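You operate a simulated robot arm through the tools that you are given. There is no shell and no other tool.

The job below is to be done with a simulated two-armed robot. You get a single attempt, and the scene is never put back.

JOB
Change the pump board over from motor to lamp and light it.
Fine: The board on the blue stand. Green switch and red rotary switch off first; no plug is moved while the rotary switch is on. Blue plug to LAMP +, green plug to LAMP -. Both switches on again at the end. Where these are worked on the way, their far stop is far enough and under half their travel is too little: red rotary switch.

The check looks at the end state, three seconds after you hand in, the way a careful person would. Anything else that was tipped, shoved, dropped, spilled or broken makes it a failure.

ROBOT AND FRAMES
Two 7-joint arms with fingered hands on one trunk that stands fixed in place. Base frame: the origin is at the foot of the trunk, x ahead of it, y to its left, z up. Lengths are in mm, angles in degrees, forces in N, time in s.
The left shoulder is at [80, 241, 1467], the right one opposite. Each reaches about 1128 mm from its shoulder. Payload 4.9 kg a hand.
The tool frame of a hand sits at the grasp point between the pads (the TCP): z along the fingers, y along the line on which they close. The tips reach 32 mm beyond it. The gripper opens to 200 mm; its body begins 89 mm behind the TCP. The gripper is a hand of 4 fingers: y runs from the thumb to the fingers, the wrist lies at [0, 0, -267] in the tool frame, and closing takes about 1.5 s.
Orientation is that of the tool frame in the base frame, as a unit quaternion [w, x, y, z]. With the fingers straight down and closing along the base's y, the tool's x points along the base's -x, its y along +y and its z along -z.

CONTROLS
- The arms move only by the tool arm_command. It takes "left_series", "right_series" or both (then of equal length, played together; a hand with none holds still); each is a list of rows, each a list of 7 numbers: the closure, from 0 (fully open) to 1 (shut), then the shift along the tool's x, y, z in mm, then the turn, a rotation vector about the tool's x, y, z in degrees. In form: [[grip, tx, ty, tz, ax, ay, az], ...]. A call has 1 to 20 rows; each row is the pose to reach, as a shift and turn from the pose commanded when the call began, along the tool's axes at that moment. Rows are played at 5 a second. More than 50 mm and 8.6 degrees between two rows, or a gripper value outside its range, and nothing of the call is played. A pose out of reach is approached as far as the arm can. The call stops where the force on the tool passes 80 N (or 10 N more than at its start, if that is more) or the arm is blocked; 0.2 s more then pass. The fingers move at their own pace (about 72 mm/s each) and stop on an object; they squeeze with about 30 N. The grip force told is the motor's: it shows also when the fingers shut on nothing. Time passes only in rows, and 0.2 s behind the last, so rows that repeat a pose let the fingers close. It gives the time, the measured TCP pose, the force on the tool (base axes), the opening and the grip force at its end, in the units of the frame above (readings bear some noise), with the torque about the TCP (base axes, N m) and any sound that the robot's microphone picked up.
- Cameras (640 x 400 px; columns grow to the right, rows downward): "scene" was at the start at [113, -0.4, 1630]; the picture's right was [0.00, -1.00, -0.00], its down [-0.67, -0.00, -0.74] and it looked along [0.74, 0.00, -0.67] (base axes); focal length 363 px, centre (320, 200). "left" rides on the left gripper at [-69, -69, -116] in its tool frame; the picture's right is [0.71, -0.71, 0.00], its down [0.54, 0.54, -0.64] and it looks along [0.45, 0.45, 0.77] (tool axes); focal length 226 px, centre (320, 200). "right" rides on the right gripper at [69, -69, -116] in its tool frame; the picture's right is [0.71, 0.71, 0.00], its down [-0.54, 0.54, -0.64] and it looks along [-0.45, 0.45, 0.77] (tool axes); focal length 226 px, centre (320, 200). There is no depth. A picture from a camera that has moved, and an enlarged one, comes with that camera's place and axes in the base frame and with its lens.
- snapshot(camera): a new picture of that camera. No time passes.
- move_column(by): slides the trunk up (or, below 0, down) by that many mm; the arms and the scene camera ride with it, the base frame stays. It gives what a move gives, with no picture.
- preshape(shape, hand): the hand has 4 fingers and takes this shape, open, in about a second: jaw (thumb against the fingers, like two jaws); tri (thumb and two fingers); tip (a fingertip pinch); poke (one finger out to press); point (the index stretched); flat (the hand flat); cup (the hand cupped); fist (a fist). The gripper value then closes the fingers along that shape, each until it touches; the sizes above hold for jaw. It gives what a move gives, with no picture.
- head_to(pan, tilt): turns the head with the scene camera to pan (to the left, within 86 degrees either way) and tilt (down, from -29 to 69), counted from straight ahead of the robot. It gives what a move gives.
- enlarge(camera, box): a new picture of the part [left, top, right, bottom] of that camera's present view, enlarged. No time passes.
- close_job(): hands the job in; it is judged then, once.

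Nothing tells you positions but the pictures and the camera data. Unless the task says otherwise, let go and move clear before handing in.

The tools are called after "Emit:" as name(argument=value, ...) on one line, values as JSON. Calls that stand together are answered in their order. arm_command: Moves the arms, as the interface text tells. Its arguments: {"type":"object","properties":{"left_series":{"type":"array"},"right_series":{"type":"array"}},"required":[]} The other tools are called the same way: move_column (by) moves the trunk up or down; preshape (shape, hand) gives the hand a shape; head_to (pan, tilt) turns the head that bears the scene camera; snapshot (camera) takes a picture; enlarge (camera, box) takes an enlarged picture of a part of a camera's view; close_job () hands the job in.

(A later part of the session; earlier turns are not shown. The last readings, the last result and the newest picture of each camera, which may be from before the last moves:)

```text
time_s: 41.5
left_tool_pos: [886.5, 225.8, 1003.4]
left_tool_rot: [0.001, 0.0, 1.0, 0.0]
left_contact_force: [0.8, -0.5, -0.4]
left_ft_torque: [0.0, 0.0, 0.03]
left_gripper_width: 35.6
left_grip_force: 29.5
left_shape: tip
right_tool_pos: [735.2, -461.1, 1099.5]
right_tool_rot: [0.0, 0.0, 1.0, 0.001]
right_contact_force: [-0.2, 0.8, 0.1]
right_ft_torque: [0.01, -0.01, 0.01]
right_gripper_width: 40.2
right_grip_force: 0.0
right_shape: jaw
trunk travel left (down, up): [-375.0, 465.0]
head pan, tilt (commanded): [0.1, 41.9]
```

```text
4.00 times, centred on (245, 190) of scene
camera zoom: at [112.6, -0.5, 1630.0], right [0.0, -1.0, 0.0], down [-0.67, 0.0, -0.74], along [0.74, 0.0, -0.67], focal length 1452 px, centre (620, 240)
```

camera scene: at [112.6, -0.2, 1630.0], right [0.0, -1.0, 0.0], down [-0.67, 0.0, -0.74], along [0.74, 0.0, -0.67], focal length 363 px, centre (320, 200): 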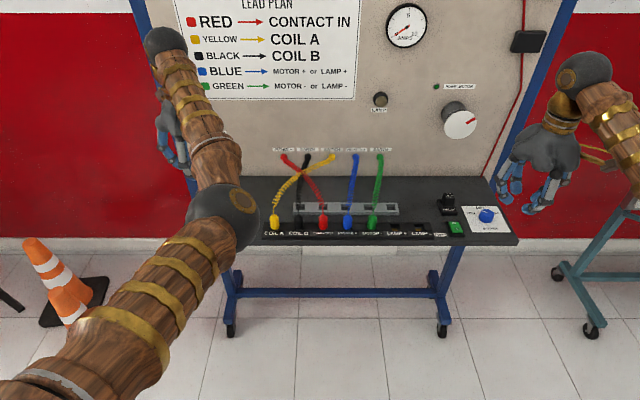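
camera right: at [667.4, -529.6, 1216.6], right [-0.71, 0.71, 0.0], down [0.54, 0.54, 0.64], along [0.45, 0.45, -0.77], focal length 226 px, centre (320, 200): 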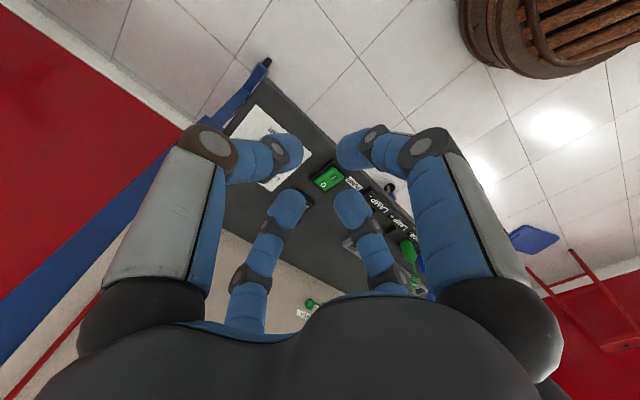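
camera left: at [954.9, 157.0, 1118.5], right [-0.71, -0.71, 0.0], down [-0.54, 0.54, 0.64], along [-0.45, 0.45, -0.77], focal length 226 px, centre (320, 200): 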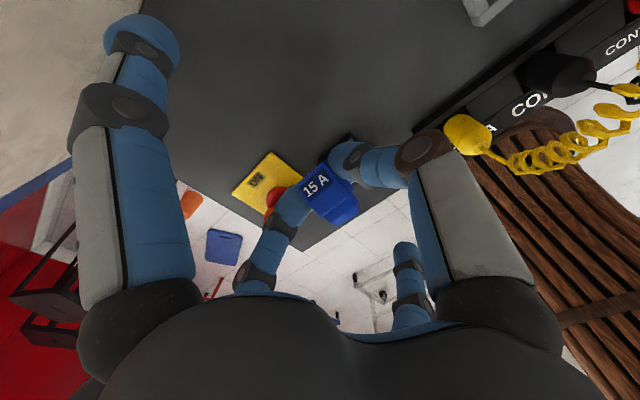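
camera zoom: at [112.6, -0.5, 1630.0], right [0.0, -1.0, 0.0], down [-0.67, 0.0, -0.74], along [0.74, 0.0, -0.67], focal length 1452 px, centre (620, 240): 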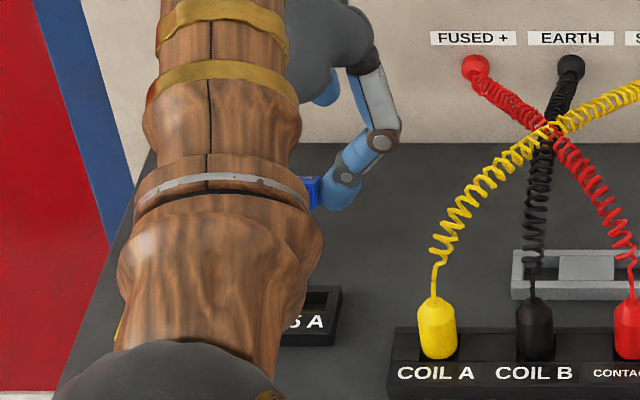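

The fuse is held firmly in the left hand. While holding it, I check the "tri" shape on the free right hand, since the side fingers limit how far I may tilt.

Emit:
preshape(shape="tri", hand="right")

Emit:
arm_command(right_series=[[0.85, 0, 0, 0, 0, 0, 0], [0.85, 0, 0, 0, 0, 0, 0], [0.85, 0, 0, 0, 0, 0, 0], [0.85, 0, 0, 0, 0, 0, 0], [0.85, 0, 0, 0, 0, 0, 0], [0.85, 0, 0, 0, 0, 0, 0], [0.85, 0, 0, 0, 0, 0, 0]])

Emit:
snapshot(camera="right")

Emit:
enlarge(camera="scene", box=[460, 40, 640, 240])

Emit:
snapshot(camera="left")

```text
time_s: 42.4
left_tool_pos: [885.9, 224.6, 1002.9]
left_tool_rot: [-0.001, 0.0, 1.0, 0.0]
left_contact_force: [-0.5, 0.9, 0.5]
left_ft_torque: [0.02, 0.02, 0.01]
left_gripper_width: 35.5
left_grip_force: 29.9
left_shape: tip
right_tool_pos: [736.8, -461.2, 1099.8]
right_tool_rot: [-0.001, -0.001, 1.0, 0.0]
right_contact_force: [-0.4, 1.1, -0.3]
right_ft_torque: [0.01, 0.03, 0.01]
right_gripper_width: 199.9
right_grip_force: 0.0
right_shape: tri
trunk travel left (down, up): [-375.0, 465.0]
head pan, tilt (commanded): [0.1, 41.9]
```

```text
time_s: 44.0
left_tool_pos: [885.8, 225.8, 1003.8]
left_tool_rot: [0.0, 0.0, 1.0, 0.0]
left_contact_force: [0.2, -0.8, -0.6]
left_ft_torque: [0.0, 0.0, -0.01]
left_gripper_width: 35.8
left_grip_force: 29.9
left_shape: tip
right_tool_pos: [736.1, -461.5, 1101.3]
right_tool_rot: [-0.001, 0.0, 1.0, 0.0]
right_contact_force: [-0.3, -0.4, -0.2]
right_ft_torque: [0.01, -0.01, -0.01]
right_gripper_width: 30.5
right_grip_force: 0.1
right_shape: tri
trunk travel left (down, up): [-375.0, 465.0]
head pan, tilt (commanded): [0.1, 41.9]
```

```text
taken
camera right: at [667.4, -529.6, 1216.6], right [-0.71, 0.71, 0.0], down [0.54, 0.54, 0.64], along [0.45, 0.45, -0.77], focal length 226 px, centre (320, 200)
```

right: 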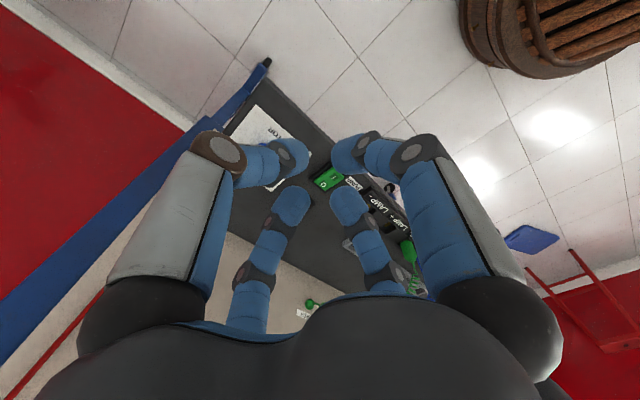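

```text
2.00 times, centred on (550, 140) of scene
camera zoom: at [113.1, -0.3, 1630.0], right [0.0, -1.0, 0.0], down [-0.67, 0.0, -0.74], along [0.74, 0.0, -0.67], focal length 726 px, centre (-140, 320)
```

zoom: 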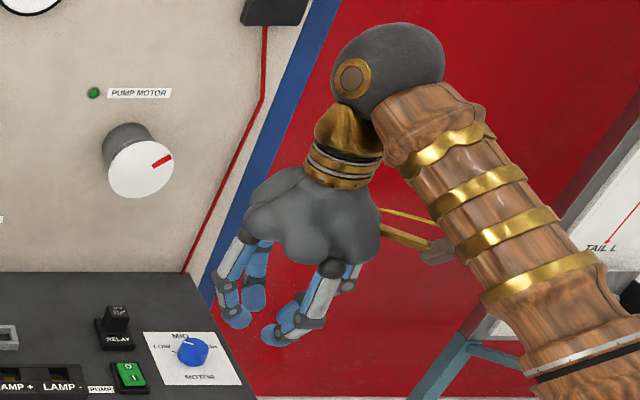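

```text
taken
camera left: at [955.3, 157.0, 1118.0], right [-0.71, -0.71, 0.0], down [-0.54, 0.54, 0.64], along [-0.45, 0.45, -0.77], focal length 226 px, centre (320, 200)
```

left: 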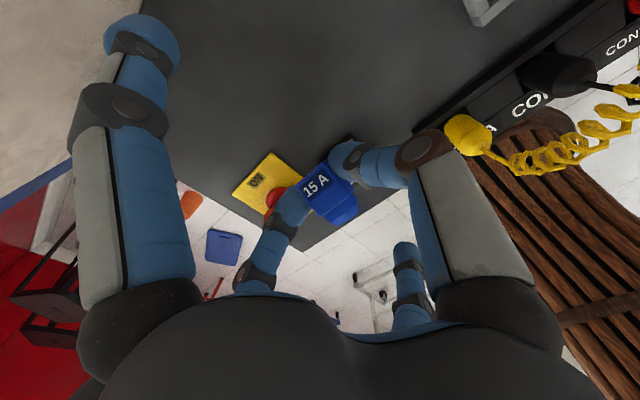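

Tri behaves like jaw, so I'll use a regrasp: lay the fuse flat near the board's left edge, re-grip it from the left at a steep tilt, then insert it almost upright. First I raise it and yaw the hand +90°.

Emit:
arm_command(left_series=[[1, 0, 0, -10, 0, 0, -7.5], [1, 0, 0, -20, 0, 0, -15], [1, 0, 0, -30, 0, 0, -22.5], [1, 0, 0, -40, 0, 0, -30], [1, 0, 0, -50, 0, 0, -37.5], [1, 0, 0, -57, 0, 0, -45], [1, 0, 0, -57, 0, 0, -52.5], [1, 0, 0, -57, 0, 0, -60], [1, 0, 0, -57, 0, 0, -67.5], [1, 0, 0, -57, 0, 0, -75], [1, 0, 0, -57, 0, 0, -82.5], [1, 0, 0, -57, 0, 0, -90]])

Emit:
snapshot(camera="left")

Emit:
snapshot(camera="scene")

```text
time_s: 46.6
left_tool_pos: [885.8, 225.1, 1059.5]
left_tool_rot: [0.0, 0.708, -0.706, 0.0]
left_contact_force: [-0.3, 0.6, -0.6]
left_ft_torque: [-0.04, -0.02, -0.02]
left_gripper_width: 35.6
left_grip_force: 29.6
left_shape: tip
right_tool_pos: [737.2, -462.0, 1100.5]
right_tool_rot: [-0.001, 0.0, 1.0, 0.0]
right_contact_force: [0.2, 0.2, 0.3]
right_ft_torque: [-0.01, 0.0, -0.02]
right_gripper_width: 30.1
right_grip_force: 0.0
right_shape: tri
trunk travel left (down, up): [-375.0, 465.0]
head pan, tilt (commanded): [0.1, 41.9]
```

```text
taken
camera left: at [955.3, 294.2, 1175.2], right [0.71, -0.71, 0.0], down [-0.54, -0.54, 0.64], along [-0.45, -0.46, -0.77], focal length 226 px, centre (320, 200)
```

left: 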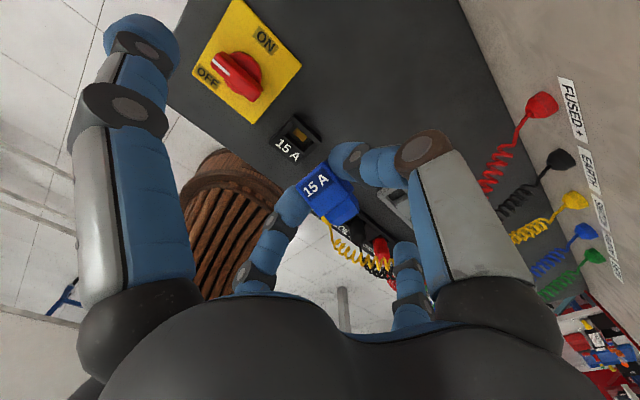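

```text
taken
camera scene: at [113.1, -0.4, 1630.0], right [0.0, -1.0, 0.0], down [-0.67, 0.0, -0.74], along [0.74, 0.0, -0.67], focal length 363 px, centre (320, 200)
```

scene: 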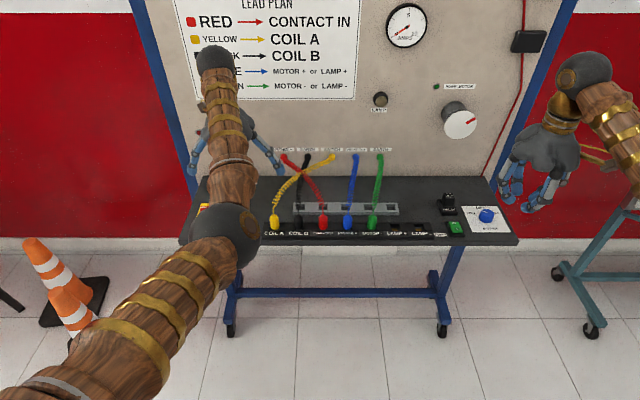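

The fuse travels safely. I now move to the rear-left of the board at height and tilt 23° so the fuse lies flat when set down.

Emit:
arm_command(left_series=[[1, -25, -14, 0, 0, 0, 0], [1, -50, -28, 0, 0, 0, 0], [1, -75, -42, 0, 0, -5, 0], [1, -100, -56, 0, 0, -10, 0], [1, -120, -66, 10, 0, -15, 0], [1, -127, -69.5, 30, 0, -20, 0], [1, -127, -69.5, 60, 0, -23, 0], [1, -127, -69.5, 80, 0, -23, 0]])

Emit:
snapshot(camera="left")

Emit:
enlarge(camera="scene", box=[120, 80, 290, 250])

```text
time_s: 48.4
left_tool_pos: [935.8, 356.9, 997.4]
left_tool_rot: [-0.141, 0.693, -0.693, -0.14]
left_contact_force: [-0.3, -0.1, 0.0]
left_ft_torque: [0.0, 0.0, 0.02]
left_gripper_width: 35.4
left_grip_force: 30.2
left_shape: tip
left hand out of reach, approached as far as the arm can: row 5, 6, 7, 8
right_tool_pos: [737.2, -460.5, 1100.4]
right_tool_rot: [0.0, -0.001, 1.0, 0.0]
right_contact_force: [0.4, 0.8, -0.3]
right_ft_torque: [0.01, -0.01, -0.01]
right_gripper_width: 30.1
right_grip_force: 0.0
right_shape: tri
trunk travel left (down, up): [-375.0, 465.0]
head pan, tilt (commanded): [0.1, 41.9]
```

```text
taken
camera left: at [1004.8, 374.6, 1130.8], right [0.71, -0.65, -0.27], down [-0.54, -0.75, 0.38], along [-0.45, -0.12, -0.88], focal length 226 px, centre (320, 200)
```

left: 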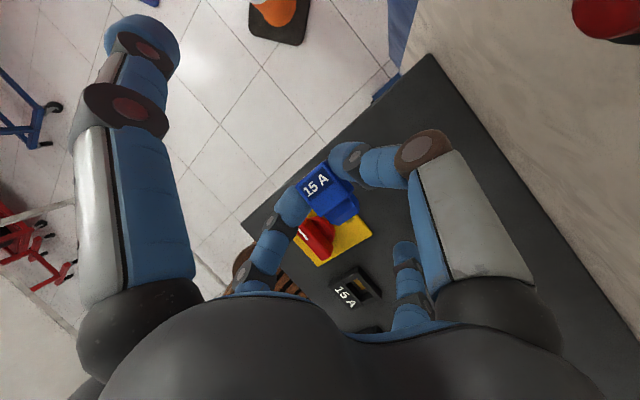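

```text
2.35 times, centred on (205, 165) of scene
camera zoom: at [112.7, 0.1, 1630.1], right [0.0, -1.0, 0.0], down [-0.67, 0.0, -0.74], along [0.74, 0.0, -0.67], focal length 854 px, centre (591, 282)
```

zoom: 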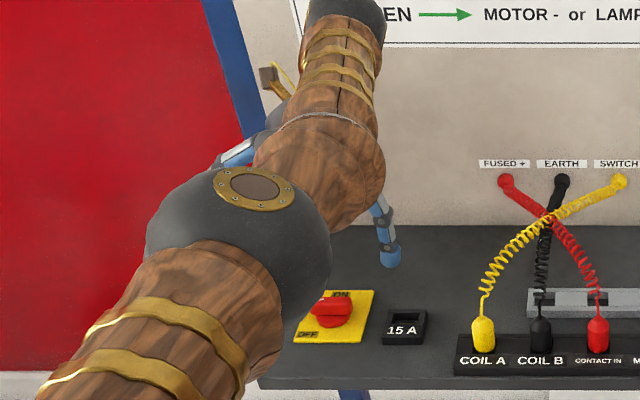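

x=955 is beyond the arm's reach, so I'll use the front-left corner of the board instead (x≈794, in front of the yellow plate). I raise and slide toward there.

Emit:
arm_command(left_series=[[1, -8, 0, -18, 0, 0, 0], [1, -16, 20, -37, 0, 0, 0], [1, -16, 55, -37, 0, 0, 0], [1, -16, 90, -37, 0, 0, 0], [1, -16, 125, -37, 0, 0, 0], [1, -16, 161, -37, 0, 0, 0], [1, -16, 161, -37, 0, 0, 0]])

Emit:
snapshot(camera="left")

Emit:
snapshot(camera="scene")

```text
time_s: 50.0
left_tool_pos: [775.0, 358.4, 1039.1]
left_tool_rot: [0.141, -0.692, 0.694, 0.141]
left_contact_force: [0.6, 0.4, 0.3]
left_ft_torque: [-0.04, 0.01, 0.01]
left_gripper_width: 35.5
left_grip_force: 30.3
left_shape: tip
right_tool_pos: [736.8, -461.6, 1100.0]
right_tool_rot: [-0.001, 0.0, 1.0, 0.001]
right_contact_force: [0.0, 0.1, 0.4]
right_ft_torque: [0.01, 0.02, 0.02]
right_gripper_width: 30.2
right_grip_force: 0.2
right_shape: tri
trunk travel left (down, up): [-375.0, 465.0]
head pan, tilt (commanded): [0.1, 41.9]
```

```text
taken
camera left: at [844.5, 376.3, 1171.8], right [0.71, -0.65, -0.28], down [-0.54, -0.75, 0.38], along [-0.46, -0.12, -0.88], focal length 226 px, centre (320, 200)
```

left: 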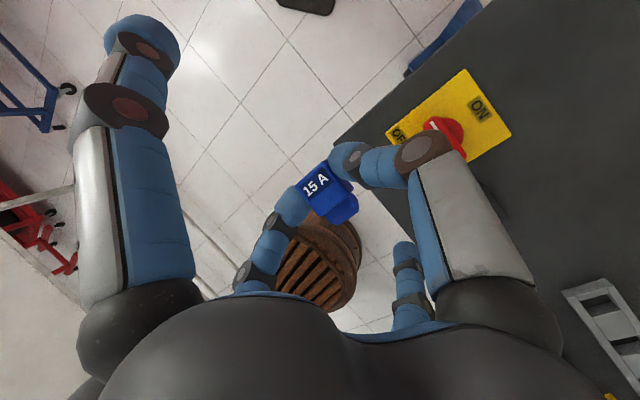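

```text
taken
camera scene: at [113.8, -0.3, 1630.0], right [0.0, -1.0, 0.0], down [-0.67, 0.0, -0.74], along [0.74, 0.0, -0.67], focal length 363 px, centre (320, 200)
```

scene: 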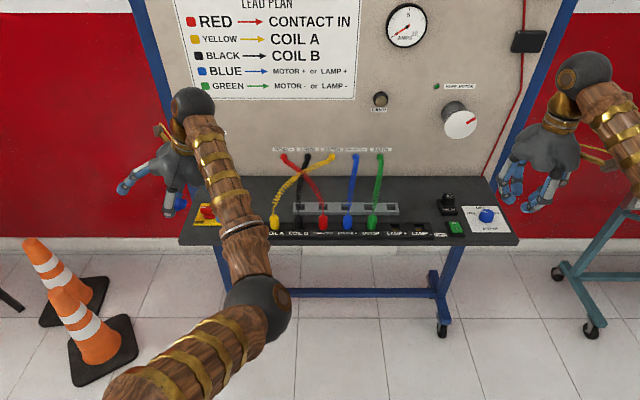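

Placing must be done with the hand vertical (a tilted hand would push a side finger into the board). I re-level the hand and lower the fuse above the front-left corner.

Emit:
arm_command(left_series=[[1, 0, -10, 0, 0, 6, 0], [1, 0, -19, 0, 0, 12, 0], [1, 0, -19, 0, 0, 18, 0], [1, -3, -19, 10, 0, 23, 0], [1, 4, -19, 30, 0, 23, 0], [1, 13, -19, 50, 0, 23, 0], [1, 21, -19, 70, 0, 23, 0], [1, 27, -19, 84, 0, 23, 0]])

Emit:
snapshot(camera="left")

Emit:
enlarge(camera="scene", box=[110, 140, 260, 260])

```text
time_s: 51.8
left_tool_pos: [794.8, 366.1, 948.7]
left_tool_rot: [0.0, 0.707, -0.707, 0.0]
left_contact_force: [-0.1, 0.7, -0.2]
left_ft_torque: [0.0, -0.02, -0.01]
left_gripper_width: 35.6
left_grip_force: 29.9
left_shape: tip
right_tool_pos: [736.3, -462.0, 1099.8]
right_tool_rot: [0.001, 0.0, 1.0, 0.001]
right_contact_force: [0.3, 0.2, 0.4]
right_ft_torque: [-0.02, 0.01, -0.02]
right_gripper_width: 30.3
right_grip_force: 0.0
right_shape: tri
trunk travel left (down, up): [-375.0, 465.0]
head pan, tilt (commanded): [0.1, 41.9]
```

```text
taken
camera left: at [863.7, 436.2, 1064.4], right [0.71, -0.71, 0.0], down [-0.54, -0.54, 0.64], along [-0.45, -0.45, -0.77], focal length 226 px, centre (320, 200)
```

left: 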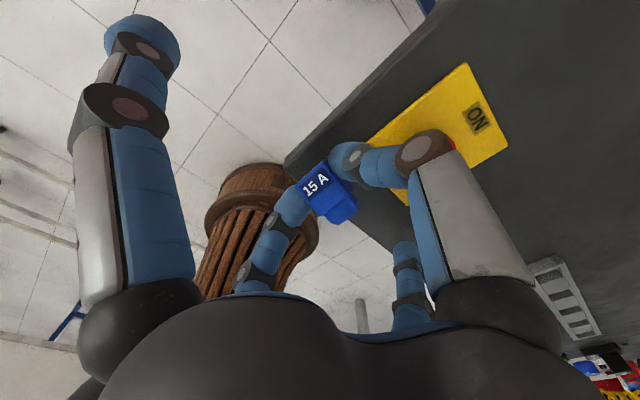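

```text
3.33 times, centred on (185, 200) of scene
camera zoom: at [113.4, -0.3, 1630.0], right [0.0, -1.0, 0.0], down [-0.67, 0.0, -0.74], along [0.74, 0.0, -0.67], focal length 1210 px, centre (770, 200)
```

zoom: 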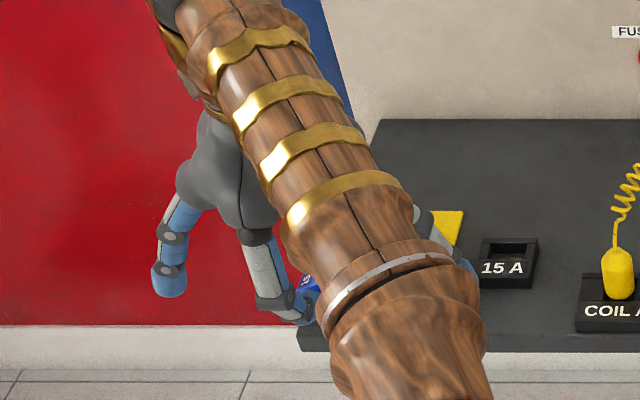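

Geometry checks out: the board corner is at (770, 383) and the fuse is inside it. I lower slowly until it touches.

Emit:
arm_command(left_series=[[1, 0, 0, 6, 0, 0, 0], [1, 0, 0, 11, 0, 0, 0], [1, 0, 0, 15, 0, 0, 0]])

```text
time_s: 52.6
left_tool_pos: [792.5, 365.9, 935.1]
left_tool_rot: [0.0, -0.707, 0.707, -0.001]
left_contact_force: [0.5, -0.7, 0.5]
left_ft_torque: [0.02, 0.0, 0.0]
left_gripper_width: 35.5
left_grip_force: 29.6
left_shape: tip
right_tool_pos: [736.3, -462.0, 1100.1]
right_tool_rot: [-0.001, 0.0, 1.0, 0.0]
right_contact_force: [-0.1, -0.3, 0.7]
right_ft_torque: [0.0, -0.01, 0.0]
right_gripper_width: 30.1
right_grip_force: 0.0
right_shape: tri
trunk travel left (down, up): [-375.0, 465.0]
head pan, tilt (commanded): [0.1, 41.9]
```

Emit:
arm_command(left_series=[[1, 0, 0, 2, 0, 0, 0], [1, 0, 0, 4, 0, 0, 0]])

Emit:
enlarge(camera="left", box=[230, 110, 410, 240])

```text
time_s: 53.2
left_tool_pos: [792.7, 365.2, 931.5]
left_tool_rot: [0.0, -0.707, 0.707, 0.001]
left_contact_force: [0.8, -0.4, 2.0]
left_ft_torque: [0.01, -0.08, -0.02]
left_gripper_width: 35.5
left_grip_force: 29.9
left_shape: tip
right_tool_pos: [735.3, -462.0, 1101.1]
right_tool_rot: [0.001, -0.001, 1.0, 0.0]
right_contact_force: [-0.8, -0.8, -0.6]
right_ft_torque: [-0.02, -0.02, 0.01]
right_gripper_width: 30.4
right_grip_force: 0.1
right_shape: tri
trunk travel left (down, up): [-375.0, 465.0]
head pan, tilt (commanded): [0.1, 41.9]
```

```text
3.08 times, centred on (320, 175) of left
camera zoom: at [862.5, 434.1, 1046.9], right [0.71, -0.71, 0.0], down [-0.54, -0.54, 0.64], along [-0.45, -0.45, -0.77], focal length 696 px, centre (320, 277)
```

zoom: 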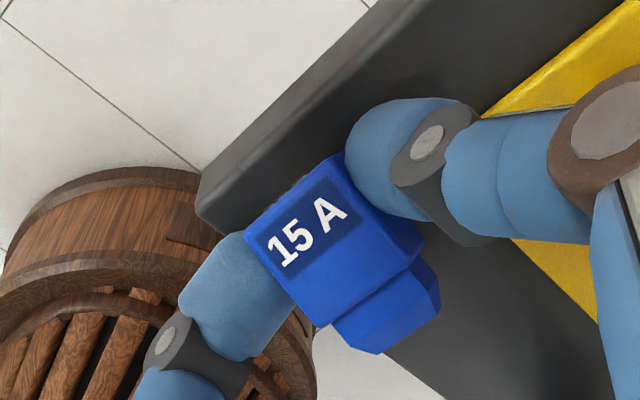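

Light contact (2 N). I press a little further to let the fuse level itself, then look.

Emit:
arm_command(left_series=[[1, 0, 0, 2, 0, 0, 0], [1, 0, 0, 4, 0, 0, 0]])

Emit:
enlarge(camera="left", box=[230, 110, 410, 240])

```text
time_s: 53.8
left_tool_pos: [792.3, 363.3, 929.5]
left_tool_rot: [-0.001, 0.708, -0.707, 0.0]
left_contact_force: [2.7, 0.7, 19.9]
left_ft_torque: [0.05, -0.31, -0.01]
left_gripper_width: 35.7
left_grip_force: 29.8
left_shape: tip
right_tool_pos: [734.9, -462.4, 1100.4]
right_tool_rot: [0.001, 0.0, 1.0, 0.0]
right_contact_force: [-0.4, -0.4, 0.2]
right_ft_torque: [0.02, -0.01, 0.02]
right_gripper_width: 30.5
right_grip_force: 0.1
right_shape: tri
trunk travel left (down, up): [-375.0, 465.0]
head pan, tilt (commanded): [0.1, 41.9]
```

```text
3.08 times, centred on (320, 175) of left
camera zoom: at [862.1, 433.4, 1045.8], right [0.71, -0.71, 0.0], down [-0.54, -0.54, 0.64], along [-0.45, -0.45, -0.77], focal length 696 px, centre (320, 277)
```

zoom: 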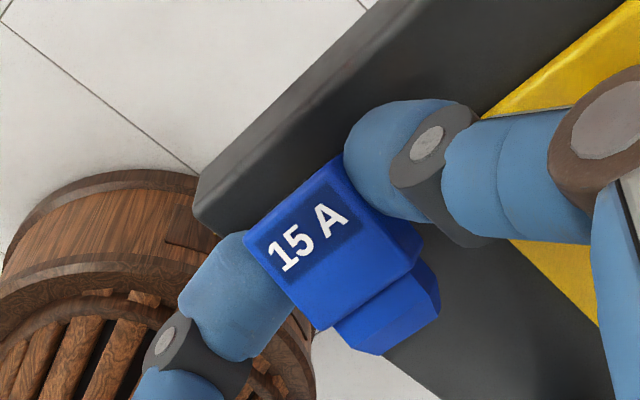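

Contact is now on the thumb side, so I back off 3 mm and release the fuse gently onto the board.

Emit:
arm_command(left_series=[[1, 0, 0, -3, 0, 0, 0], [0.82, 0, 0, -3, 0, 0, 0], [0.8, 0, 0, -3, 0, 0, 0], [0.78, 0, 0, -3, 0, 0, 0], [0.76, 0, 0, -3, 0, 0, 0]])

Emit:
enlarge(camera="left", box=[230, 110, 410, 240])

```text
time_s: 55.0
left_tool_pos: [793.2, 365.6, 931.1]
left_tool_rot: [0.0, -0.707, 0.707, 0.0]
left_contact_force: [-1.1, -0.2, 9.7]
left_ft_torque: [0.01, -0.03, 0.04]
left_gripper_width: 47.1
left_grip_force: 0.0
left_shape: tip
right_tool_pos: [735.8, -461.1, 1101.1]
right_tool_rot: [0.0, 0.0, 1.0, 0.0]
right_contact_force: [-0.1, -0.1, 0.1]
right_ft_torque: [-0.01, 0.01, 0.02]
right_gripper_width: 30.3
right_grip_force: 0.1
right_shape: tri
trunk travel left (down, up): [-375.0, 465.0]
head pan, tilt (commanded): [0.1, 41.9]
```

```text
3.08 times, centred on (320, 175) of left
camera zoom: at [862.0, 434.2, 1045.9], right [0.71, -0.71, 0.0], down [-0.54, -0.54, 0.64], along [-0.45, -0.45, -0.77], focal length 696 px, centre (320, 277)
```

zoom: 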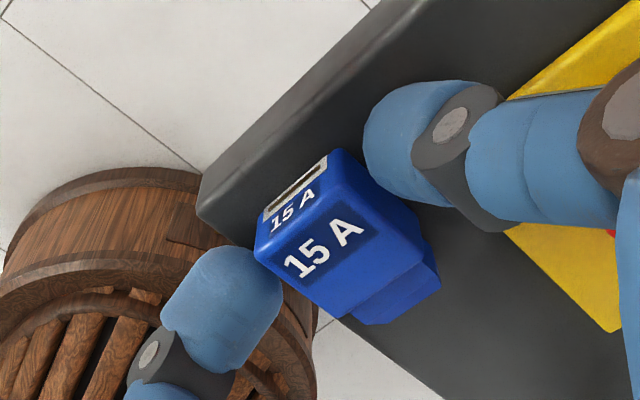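

The fuse dropped flat: label up, top end facing left. I lift the hand straight off.

Emit:
arm_command(left_series=[[0.74, 0, 0, -4, 0, 0, 0], [0.72, 0, 0, -12, 0, 0, 0], [0.7, 0, 0, -30, 0, 0, 0], [0.7, 0, 0, -60, 0, 0, 0], [0.7, 0, 0, -90, 0, 0, 0]])

Emit:
snapshot(camera="left")

Emit:
enlarge(camera="left", box=[240, 60, 420, 220])

Emit:
enlarge(camera="scene", box=[150, 160, 270, 260])

```text
time_s: 56.2
left_tool_pos: [792.1, 364.9, 1019.3]
left_tool_rot: [-0.001, -0.707, 0.707, 0.0]
left_contact_force: [-0.2, 0.2, -0.4]
left_ft_torque: [0.03, -0.02, -0.01]
left_gripper_width: 59.8
left_grip_force: 0.1
left_shape: tip
right_tool_pos: [735.2, -460.8, 1100.0]
right_tool_rot: [0.0, 0.0, 1.0, 0.0]
right_contact_force: [-0.9, -0.8, -0.2]
right_ft_torque: [0.0, -0.05, -0.01]
right_gripper_width: 30.2
right_grip_force: 0.1
right_shape: tri
trunk travel left (down, up): [-375.0, 465.0]
head pan, tilt (commanded): [0.1, 41.9]
```

```text
taken
camera left: at [862.8, 433.6, 1134.1], right [0.71, -0.71, 0.0], down [-0.54, -0.54, 0.64], along [-0.46, -0.45, -0.77], focal length 226 px, centre (320, 200)
```

left: 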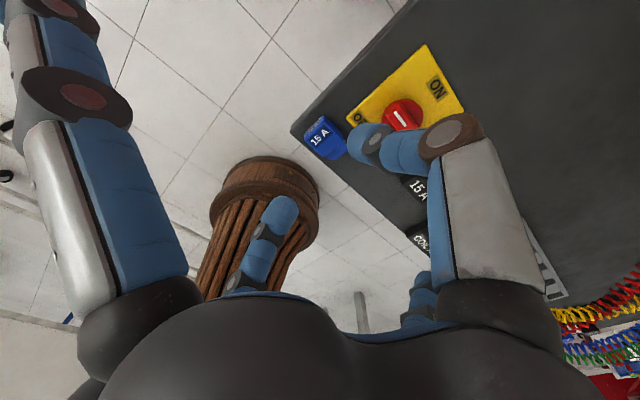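

```text
2.50 times, centred on (330, 140) of left
camera zoom: at [862.8, 433.6, 1134.1], right [0.71, -0.71, 0.0], down [-0.54, -0.54, 0.64], along [-0.46, -0.45, -0.77], focal length 565 px, centre (295, 350)
```

zoom: 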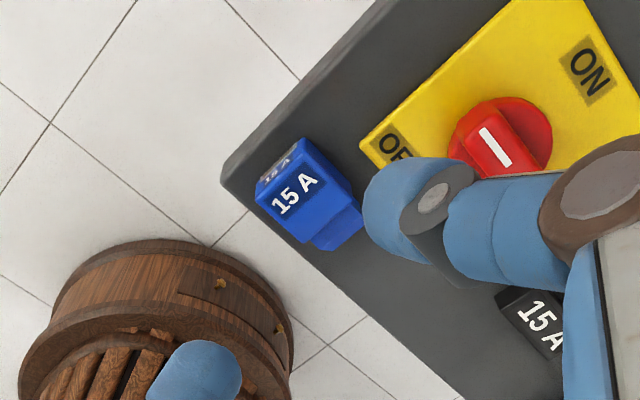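

```text
4.00 times, centred on (210, 210) of scene
camera zoom: at [112.5, -0.5, 1630.0], right [0.0, -1.0, 0.0], down [-0.67, 0.0, -0.74], along [0.74, 0.0, -0.67], focal length 1452 px, centre (760, 160)
```

zoom: 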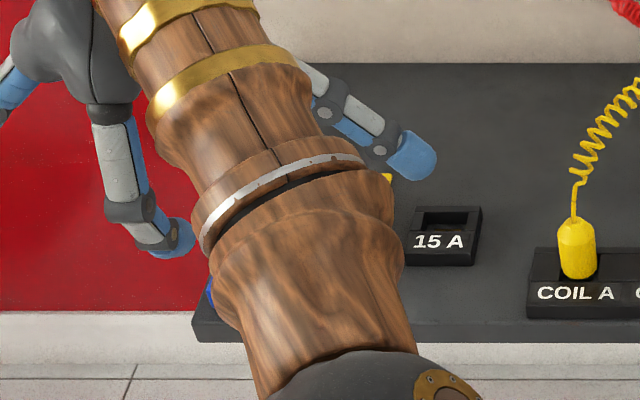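

Emit:
enlarge(camera="left", box=[280, 90, 400, 180])

```text
4.44 times, centred on (340, 135) of left
camera zoom: at [862.8, 433.6, 1134.1], right [0.71, -0.71, 0.0], down [-0.54, -0.54, 0.64], along [-0.46, -0.45, -0.77], focal length 1005 px, centre (231, 489)
```

zoom: 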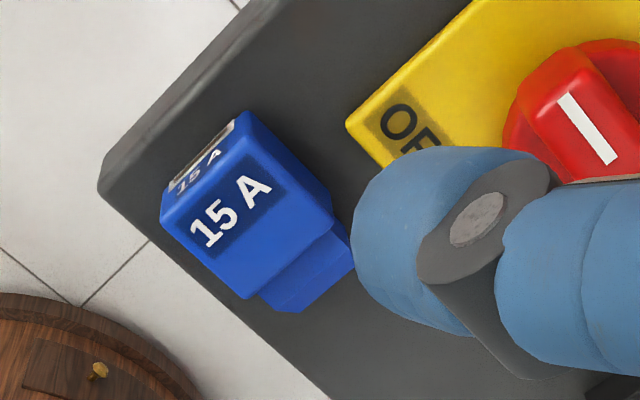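

The fuse lies flat at x 776–804, y 342–371. I now tilt the left hand 45° with the wrist out to the left to re-grip it near its top end.

Emit:
arm_command(left_series=[[0.74, -40, 1, -10, 0, 0, 0], [0.74, -80, 2, -20, 0, 0, 0], [0.74, -100, 2, -20, 0, 8, 0], [0.74, -110, 2, -20, 0, 16, 0], [0.74, -110, 2, -20, 0, 24, 0], [0.74, -105, 2, -10, 0, 32, 0], [0.74, -95, 2, 5, 0, 39, 0], [0.74, -82, 2, 22, 0, 45, 0], [0.74, -72, 2, 38, 0, 45, 0]])

Emit:
snapshot(camera="left")

Emit:
snapshot(camera="scene")

```text
time_s: 58.2
left_tool_pos: [790.4, 436.2, 983.4]
left_tool_rot: [0.27, 0.654, -0.653, 0.271]
left_contact_force: [0.4, 0.4, 0.6]
left_ft_torque: [0.02, 0.0, -0.02]
left_gripper_width: 52.2
left_grip_force: 0.1
left_shape: tip
right_tool_pos: [736.8, -462.8, 1099.0]
right_tool_rot: [0.0, 0.0, 1.0, -0.001]
right_contact_force: [0.2, -0.1, -0.7]
right_ft_torque: [0.03, 0.01, 0.05]
right_gripper_width: 30.3
right_grip_force: 0.0
right_shape: tri
trunk travel left (down, up): [-375.0, 465.0]
head pan, tilt (commanded): [0.1, 41.9]
```

```text
taken
camera left: at [861.2, 566.3, 1015.0], right [0.71, -0.5, 0.5], down [-0.54, 0.07, 0.84], along [-0.46, -0.86, -0.22], focal length 226 px, centre (320, 200)
```

left: 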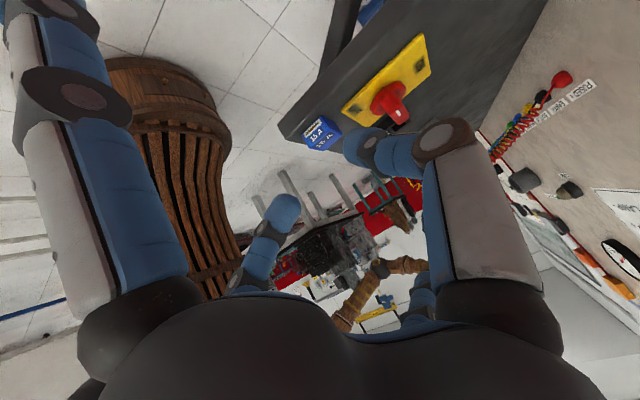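

```text
taken
camera scene: at [113.7, -1.1, 1630.0], right [0.0, -1.0, 0.0], down [-0.67, 0.0, -0.74], along [0.74, 0.0, -0.67], focal length 363 px, centre (320, 200)
```

scene: 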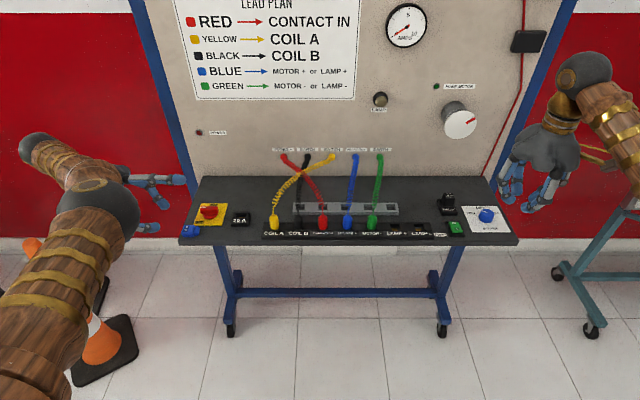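

Now the scene view is open: the POWER lamp is dark, so the rotary is off. I zoom in on the fuse, knob and holder.

Emit:
enlarge(camera="scene", box=[170, 190, 260, 250])

Emit:
enlarge(camera="left", box=[270, 80, 430, 200])

```text
6.67 times, centred on (215, 220) of scene
camera zoom: at [113.7, -1.1, 1630.0], right [0.0, -1.0, 0.0], down [-0.67, 0.0, -0.74], along [0.74, 0.0, -0.67], focal length 2419 px, centre (1020, 67)
```

zoom: 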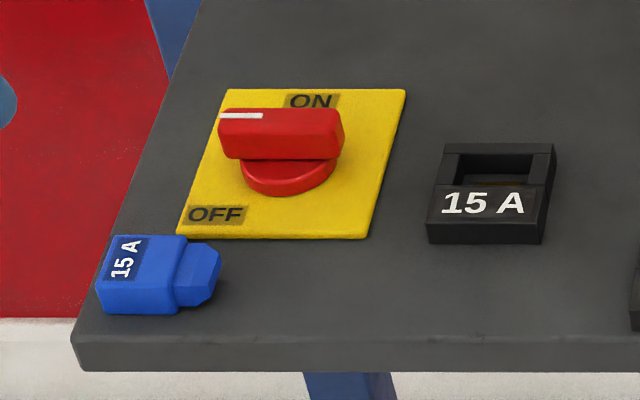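

```text
3.33 times, centred on (350, 140) of left
camera zoom: at [861.2, 566.3, 1015.0], right [0.71, -0.5, 0.5], down [-0.54, 0.07, 0.84], along [-0.46, -0.86, -0.22], focal length 754 px, centre (220, 400)
```

zoom: 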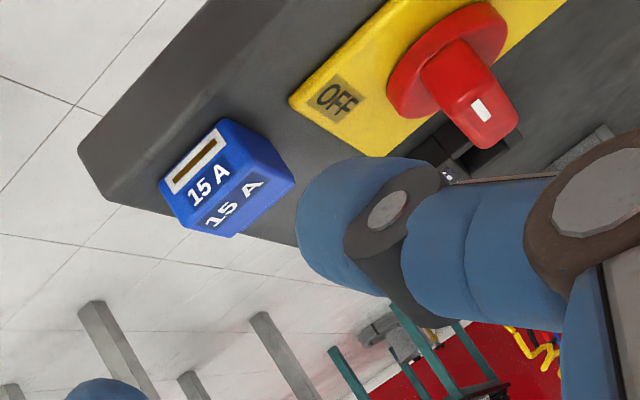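

Refined: board top z≈898.5, fuse body centre (791.7, 358), label face z≈917, socket centre (850, 223), rim z≈911. I advance the tilted hand toward the fuse, first most of the way.

Emit:
arm_command(left_series=[[0.76, 0, -1, 20, 0, 0, 0], [0.76, 1, -1, 40, 0, 0, 0], [0.76, 2, -1, 55, 0, 0, 0], [0.76, 2, -1, 62, 0, 0, 0]])

Emit:
enlarge(camera="left", box=[230, 80, 430, 240])

Emit:
enlarge(camera="scene", box=[140, 180, 260, 260])

```text
time_s: 59.2
left_tool_pos: [792.2, 392.4, 939.8]
left_tool_rot: [-0.271, -0.653, 0.653, -0.27]
left_contact_force: [0.1, -1.4, 0.5]
left_ft_torque: [0.01, -0.01, -0.01]
left_gripper_width: 48.2
left_grip_force: 0.1
left_shape: tip
right_tool_pos: [736.4, -461.5, 1100.7]
right_tool_rot: [0.001, 0.0, 1.0, 0.0]
right_contact_force: [-0.3, 0.5, 0.4]
right_ft_torque: [0.0, -0.01, 0.05]
right_gripper_width: 30.4
right_grip_force: 0.1
right_shape: tri
trunk travel left (down, up): [-375.0, 465.0]
head pan, tilt (commanded): [0.1, 41.9]
```

```text
2.50 times, centred on (330, 160) of left
camera zoom: at [861.4, 523.2, 971.1], right [0.71, -0.5, 0.5], down [-0.54, 0.07, 0.84], along [-0.45, -0.86, -0.22], focal length 565 px, centre (295, 300)
```

zoom: 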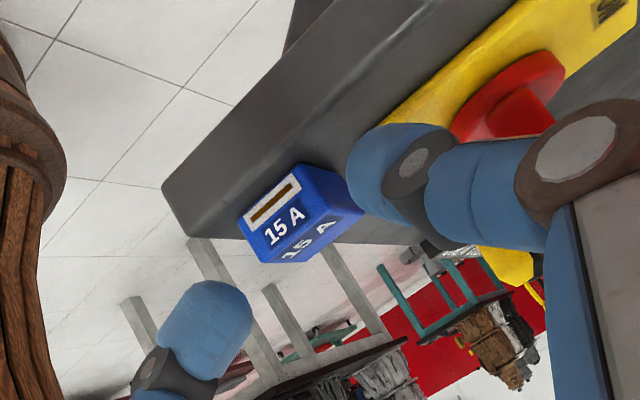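

```text
5.00 times, centred on (200, 220) of scene
camera zoom: at [113.4, -0.1, 1630.0], right [0.0, -1.0, 0.0], down [-0.67, 0.0, -0.74], along [0.74, 0.0, -0.67], focal length 1814 px, centre (920, 100)
```

zoom: 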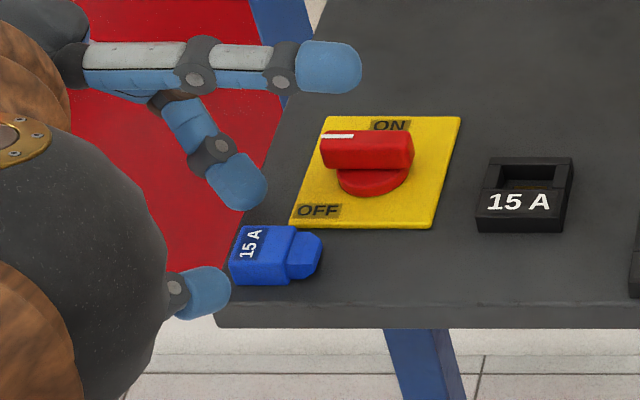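

The fingers straddle the fuse well; it sits ~2 mm toward the thumb, so I correct, advance the last 17 mm and close.

Emit:
arm_command(left_series=[[0.76, 0, -2, 6, 0, 0, 0], [0.76, 0, -2, 12, 0, 0, 0], [0.76, 0, -2, 17, 0, 0, 0]])

Emit:
enlarge(camera="left", box=[230, 80, 430, 240])

Emit:
enlarge(camera="scene", box=[160, 190, 240, 250])

```text
time_s: 60.0
left_tool_pos: [793.6, 378.4, 927.4]
left_tool_rot: [0.27, 0.654, -0.653, 0.271]
left_contact_force: [0.0, 0.3, 1.7]
left_ft_torque: [0.0, -0.11, 0.01]
left_gripper_width: 48.5
left_grip_force: 0.0
left_shape: tip
right_tool_pos: [735.1, -462.6, 1100.8]
right_tool_rot: [0.0, 0.0, 1.0, -0.001]
right_contact_force: [-0.2, 0.4, 0.0]
right_ft_torque: [-0.03, 0.01, -0.02]
right_gripper_width: 30.3
right_grip_force: 0.1
right_shape: tri
trunk travel left (down, up): [-375.0, 465.0]
head pan, tilt (commanded): [0.1, 41.9]
```

```text
2.50 times, centred on (330, 160) of left
camera zoom: at [863.4, 510.6, 960.0], right [0.71, -0.5, 0.5], down [-0.54, 0.07, 0.84], along [-0.45, -0.86, -0.22], focal length 565 px, centre (295, 300)
```

zoom: 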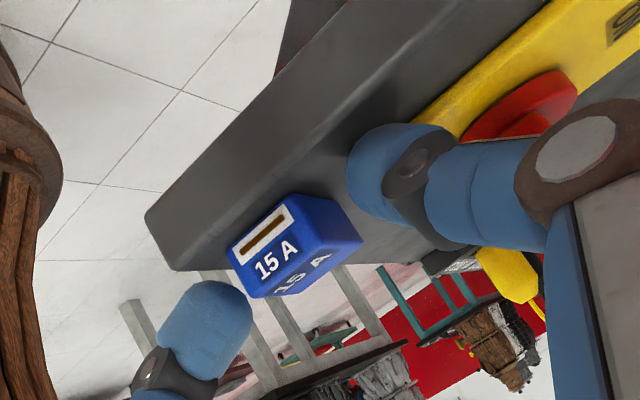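

```text
6.67 times, centred on (200, 220) of scene
camera zoom: at [112.6, -0.2, 1630.1], right [0.0, -1.0, 0.0], down [-0.67, 0.0, -0.74], along [0.74, 0.0, -0.67], focal length 2419 px, centre (1120, 67)
```

zoom: 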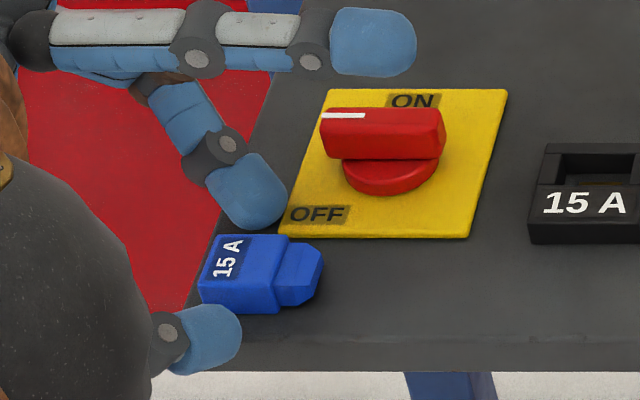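

The tips are around the fuse body near its top end. Closing now.

Emit:
arm_command(left_series=[[0.85, 0, 0, 0, 0, 0, 0], [1, 0, 0, 0, 0, 0, 0], [1, 0, 0, 0, 0, 0, 0], [1, 0, 0, 0, 0, 0, 0], [1, 0, 0, 0, 0, 0, 0]])

Emit:
enlarge(camera="left", box=[230, 80, 430, 240])

Emit:
enlarge(camera="scene", box=[160, 190, 240, 250])

```text
time_s: 61.2
left_tool_pos: [793.8, 379.1, 927.7]
left_tool_rot: [0.271, 0.653, -0.653, 0.271]
left_contact_force: [0.2, -0.2, 0.5]
left_ft_torque: [-0.04, -0.02, -0.01]
left_gripper_width: 32.8
left_grip_force: 29.9
left_shape: tip
right_tool_pos: [736.5, -461.2, 1100.1]
right_tool_rot: [0.0, 0.001, 1.0, 0.0]
right_contact_force: [-0.3, -0.7, 0.0]
right_ft_torque: [-0.02, -0.01, 0.0]
right_gripper_width: 30.4
right_grip_force: 0.1
right_shape: tri
trunk travel left (down, up): [-375.0, 465.0]
head pan, tilt (commanded): [0.1, 41.9]
```

```text
2.50 times, centred on (330, 160) of left
camera zoom: at [863.5, 510.5, 959.6], right [0.71, -0.5, 0.5], down [-0.54, 0.07, 0.84], along [-0.45, -0.86, -0.22], focal length 565 px, centre (295, 300)
```

zoom: 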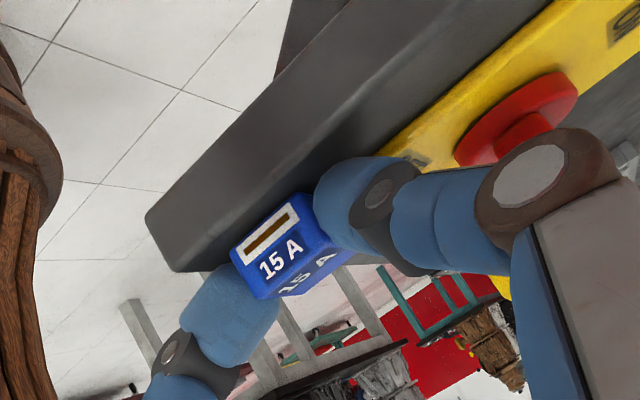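

```text
6.67 times, centred on (200, 220) of scene
camera zoom: at [113.0, -0.2, 1630.0], right [0.0, -1.0, 0.0], down [-0.67, 0.0, -0.74], along [0.74, 0.0, -0.67], focal length 2419 px, centre (1120, 67)
```

zoom: 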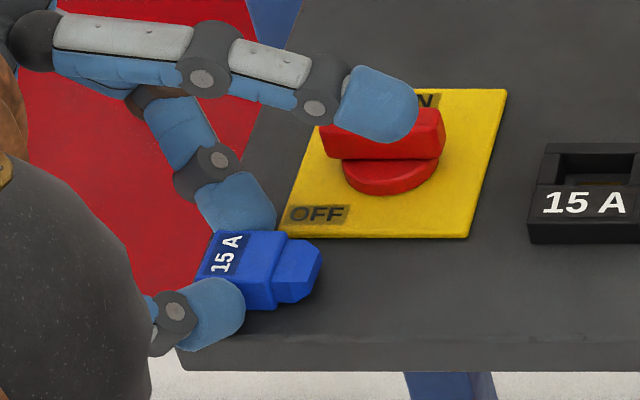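

Gripped (33 mm). I lift straight up and verify the fuse comes along without slipping.

Emit:
arm_command(left_series=[[1, 5, 0, -5, 0, 0, 0], [1, 14, 0, -14, 0, 0, 0], [1, 28, 0, -28, 0, 0, 0], [1, 50, 0, -50, 0, 0, 0], [1, 75, 0, -75, 0, 0, 0], [1, 100, 0, -100, 0, 0, 0]])

Emit:
enlarge(camera="left", box=[230, 80, 430, 240])

Emit:
enlarge(camera="scene", box=[100, 130, 260, 250])

```text
time_s: 62.6
left_tool_pos: [793.1, 377.1, 1067.6]
left_tool_rot: [-0.271, -0.653, 0.654, -0.27]
left_contact_force: [-0.7, -0.6, -0.5]
left_ft_torque: [-0.01, 0.03, -0.01]
left_gripper_width: 32.6
left_grip_force: 30.5
left_shape: tip
right_tool_pos: [735.2, -461.4, 1100.3]
right_tool_rot: [0.0, -0.001, 1.0, 0.0]
right_contact_force: [0.2, 0.1, -0.4]
right_ft_torque: [0.0, -0.04, 0.02]
right_gripper_width: 30.2
right_grip_force: 0.2
right_shape: tri
trunk travel left (down, up): [-375.0, 465.0]
head pan, tilt (commanded): [0.1, 41.9]
```

```text
2.50 times, centred on (330, 160) of left
camera zoom: at [862.6, 509.0, 1100.6], right [0.71, -0.5, 0.5], down [-0.54, 0.07, 0.84], along [-0.45, -0.86, -0.22], focal length 565 px, centre (295, 300)
```

zoom: 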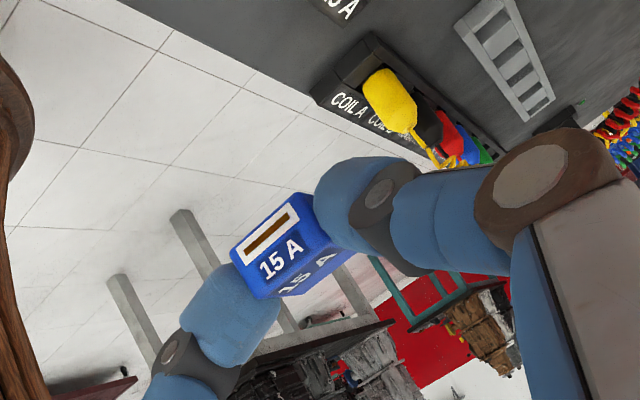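

```text
3.33 times, centred on (180, 190) of scene
camera zoom: at [112.0, -1.0, 1630.0], right [0.0, -1.0, 0.0], down [-0.67, 0.0, -0.74], along [0.74, 0.0, -0.67], focal length 1210 px, centre (787, 233)
```

zoom: 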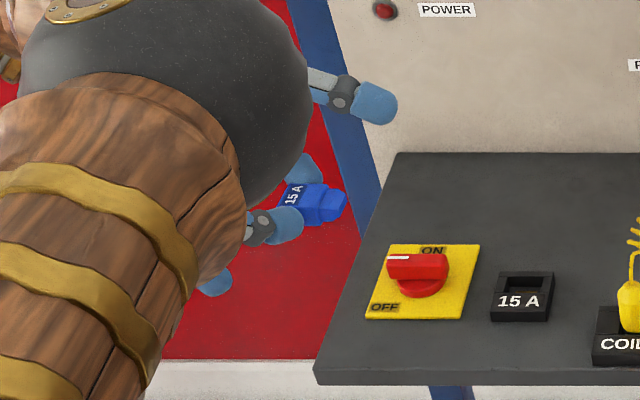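

The fuse is held well. I bring the hand back to vertical and then yaw back to 0° above the board.

Emit:
arm_command(left_series=[[1, 7, 0, 2, 0, -7.5, 0], [1, 14, 0, 4, 0, -15, 0], [1, 21, 0, 7, 0, -22.5, 0], [1, 28, 0, 9, 0, -30, 0], [1, 35, 0, 11, 0, -37.5, 0], [1, 42, 0, 14, 0, -45, 0]])

Emit:
arm_command(left_series=[[1, 8, -4, 0, 0, 0, 7.5], [1, 16, -8, 0, 0, 0, 15], [1, 25, -12, 0, 0, 0, 22.5], [1, 34, -16, 0, 0, 0, 30], [1, 43, -20, 0, 0, 0, 37.5], [1, 52, -24, 0, 0, 0, 45], [1, 61, -28, 0, 0, 0, 52.5], [1, 70, -32, 0, 0, 0, 60], [1, 80, -36, 0, 0, 0, 67.5], [1, 90, -40, 0, 0, 0, 75], [1, 100, -44, 0, 0, 0, 82.5], [1, 113, -48, 0, 0, 0, 90]])

Emit:
snapshot(camera="left")

Emit:
snapshot(camera="scene")

```text
time_s: 64.0
left_tool_pos: [795.2, 338.7, 1090.2]
left_tool_rot: [-0.002, 0.707, -0.707, -0.002]
left_contact_force: [0.9, -0.7, -1.0]
left_ft_torque: [-0.02, -0.01, 0.02]
left_gripper_width: 32.6
left_grip_force: 30.3
left_shape: tip
right_tool_pos: [736.5, -462.0, 1099.4]
right_tool_rot: [0.0, 0.0, 1.0, 0.0]
right_contact_force: [0.8, 0.0, 0.2]
right_ft_torque: [0.05, 0.01, 0.0]
right_gripper_width: 30.0
right_grip_force: 0.0
right_shape: tri
trunk travel left (down, up): [-375.0, 465.0]
head pan, tilt (commanded): [0.1, 41.9]
```

```text
time_s: 66.6
left_tool_pos: [844.1, 226.7, 1087.4]
left_tool_rot: [0.001, 0.001, 1.0, 0.0]
left_contact_force: [-0.3, 0.1, -0.1]
left_ft_torque: [-0.01, 0.03, 0.0]
left_gripper_width: 32.6
left_grip_force: 30.0
left_shape: tip
right_tool_pos: [736.5, -462.9, 1099.7]
right_tool_rot: [-0.001, 0.001, 1.0, 0.0]
right_contact_force: [-0.3, -0.5, 0.0]
right_ft_torque: [0.01, 0.0, -0.02]
right_gripper_width: 30.1
right_grip_force: 0.1
right_shape: tri
trunk travel left (down, up): [-375.0, 465.0]
head pan, tilt (commanded): [0.1, 41.9]
```

```text
taken
camera left: at [912.0, 157.9, 1202.9], right [-0.71, -0.71, 0.0], down [-0.54, 0.54, 0.64], along [-0.45, 0.46, -0.77], focal length 226 px, centre (320, 200)
```

left: 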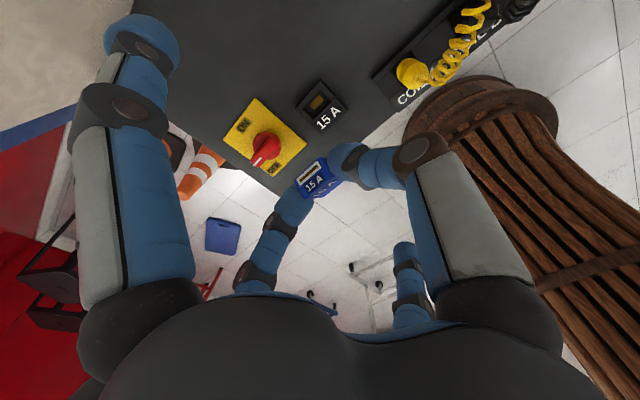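

```text
taken
camera scene: at [113.1, -0.8, 1630.0], right [0.0, -1.0, 0.0], down [-0.67, 0.0, -0.74], along [0.74, 0.0, -0.67], focal length 363 px, centre (320, 200)
```

scene: 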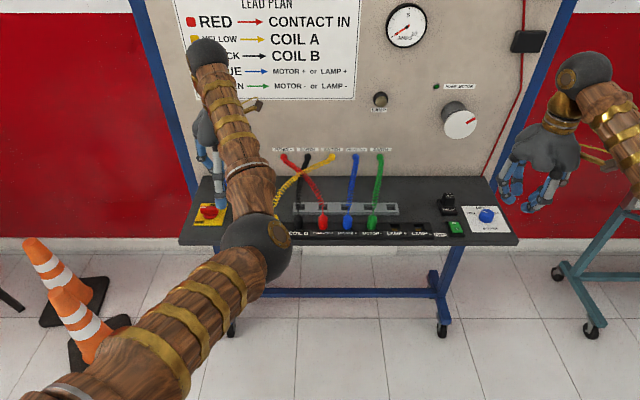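

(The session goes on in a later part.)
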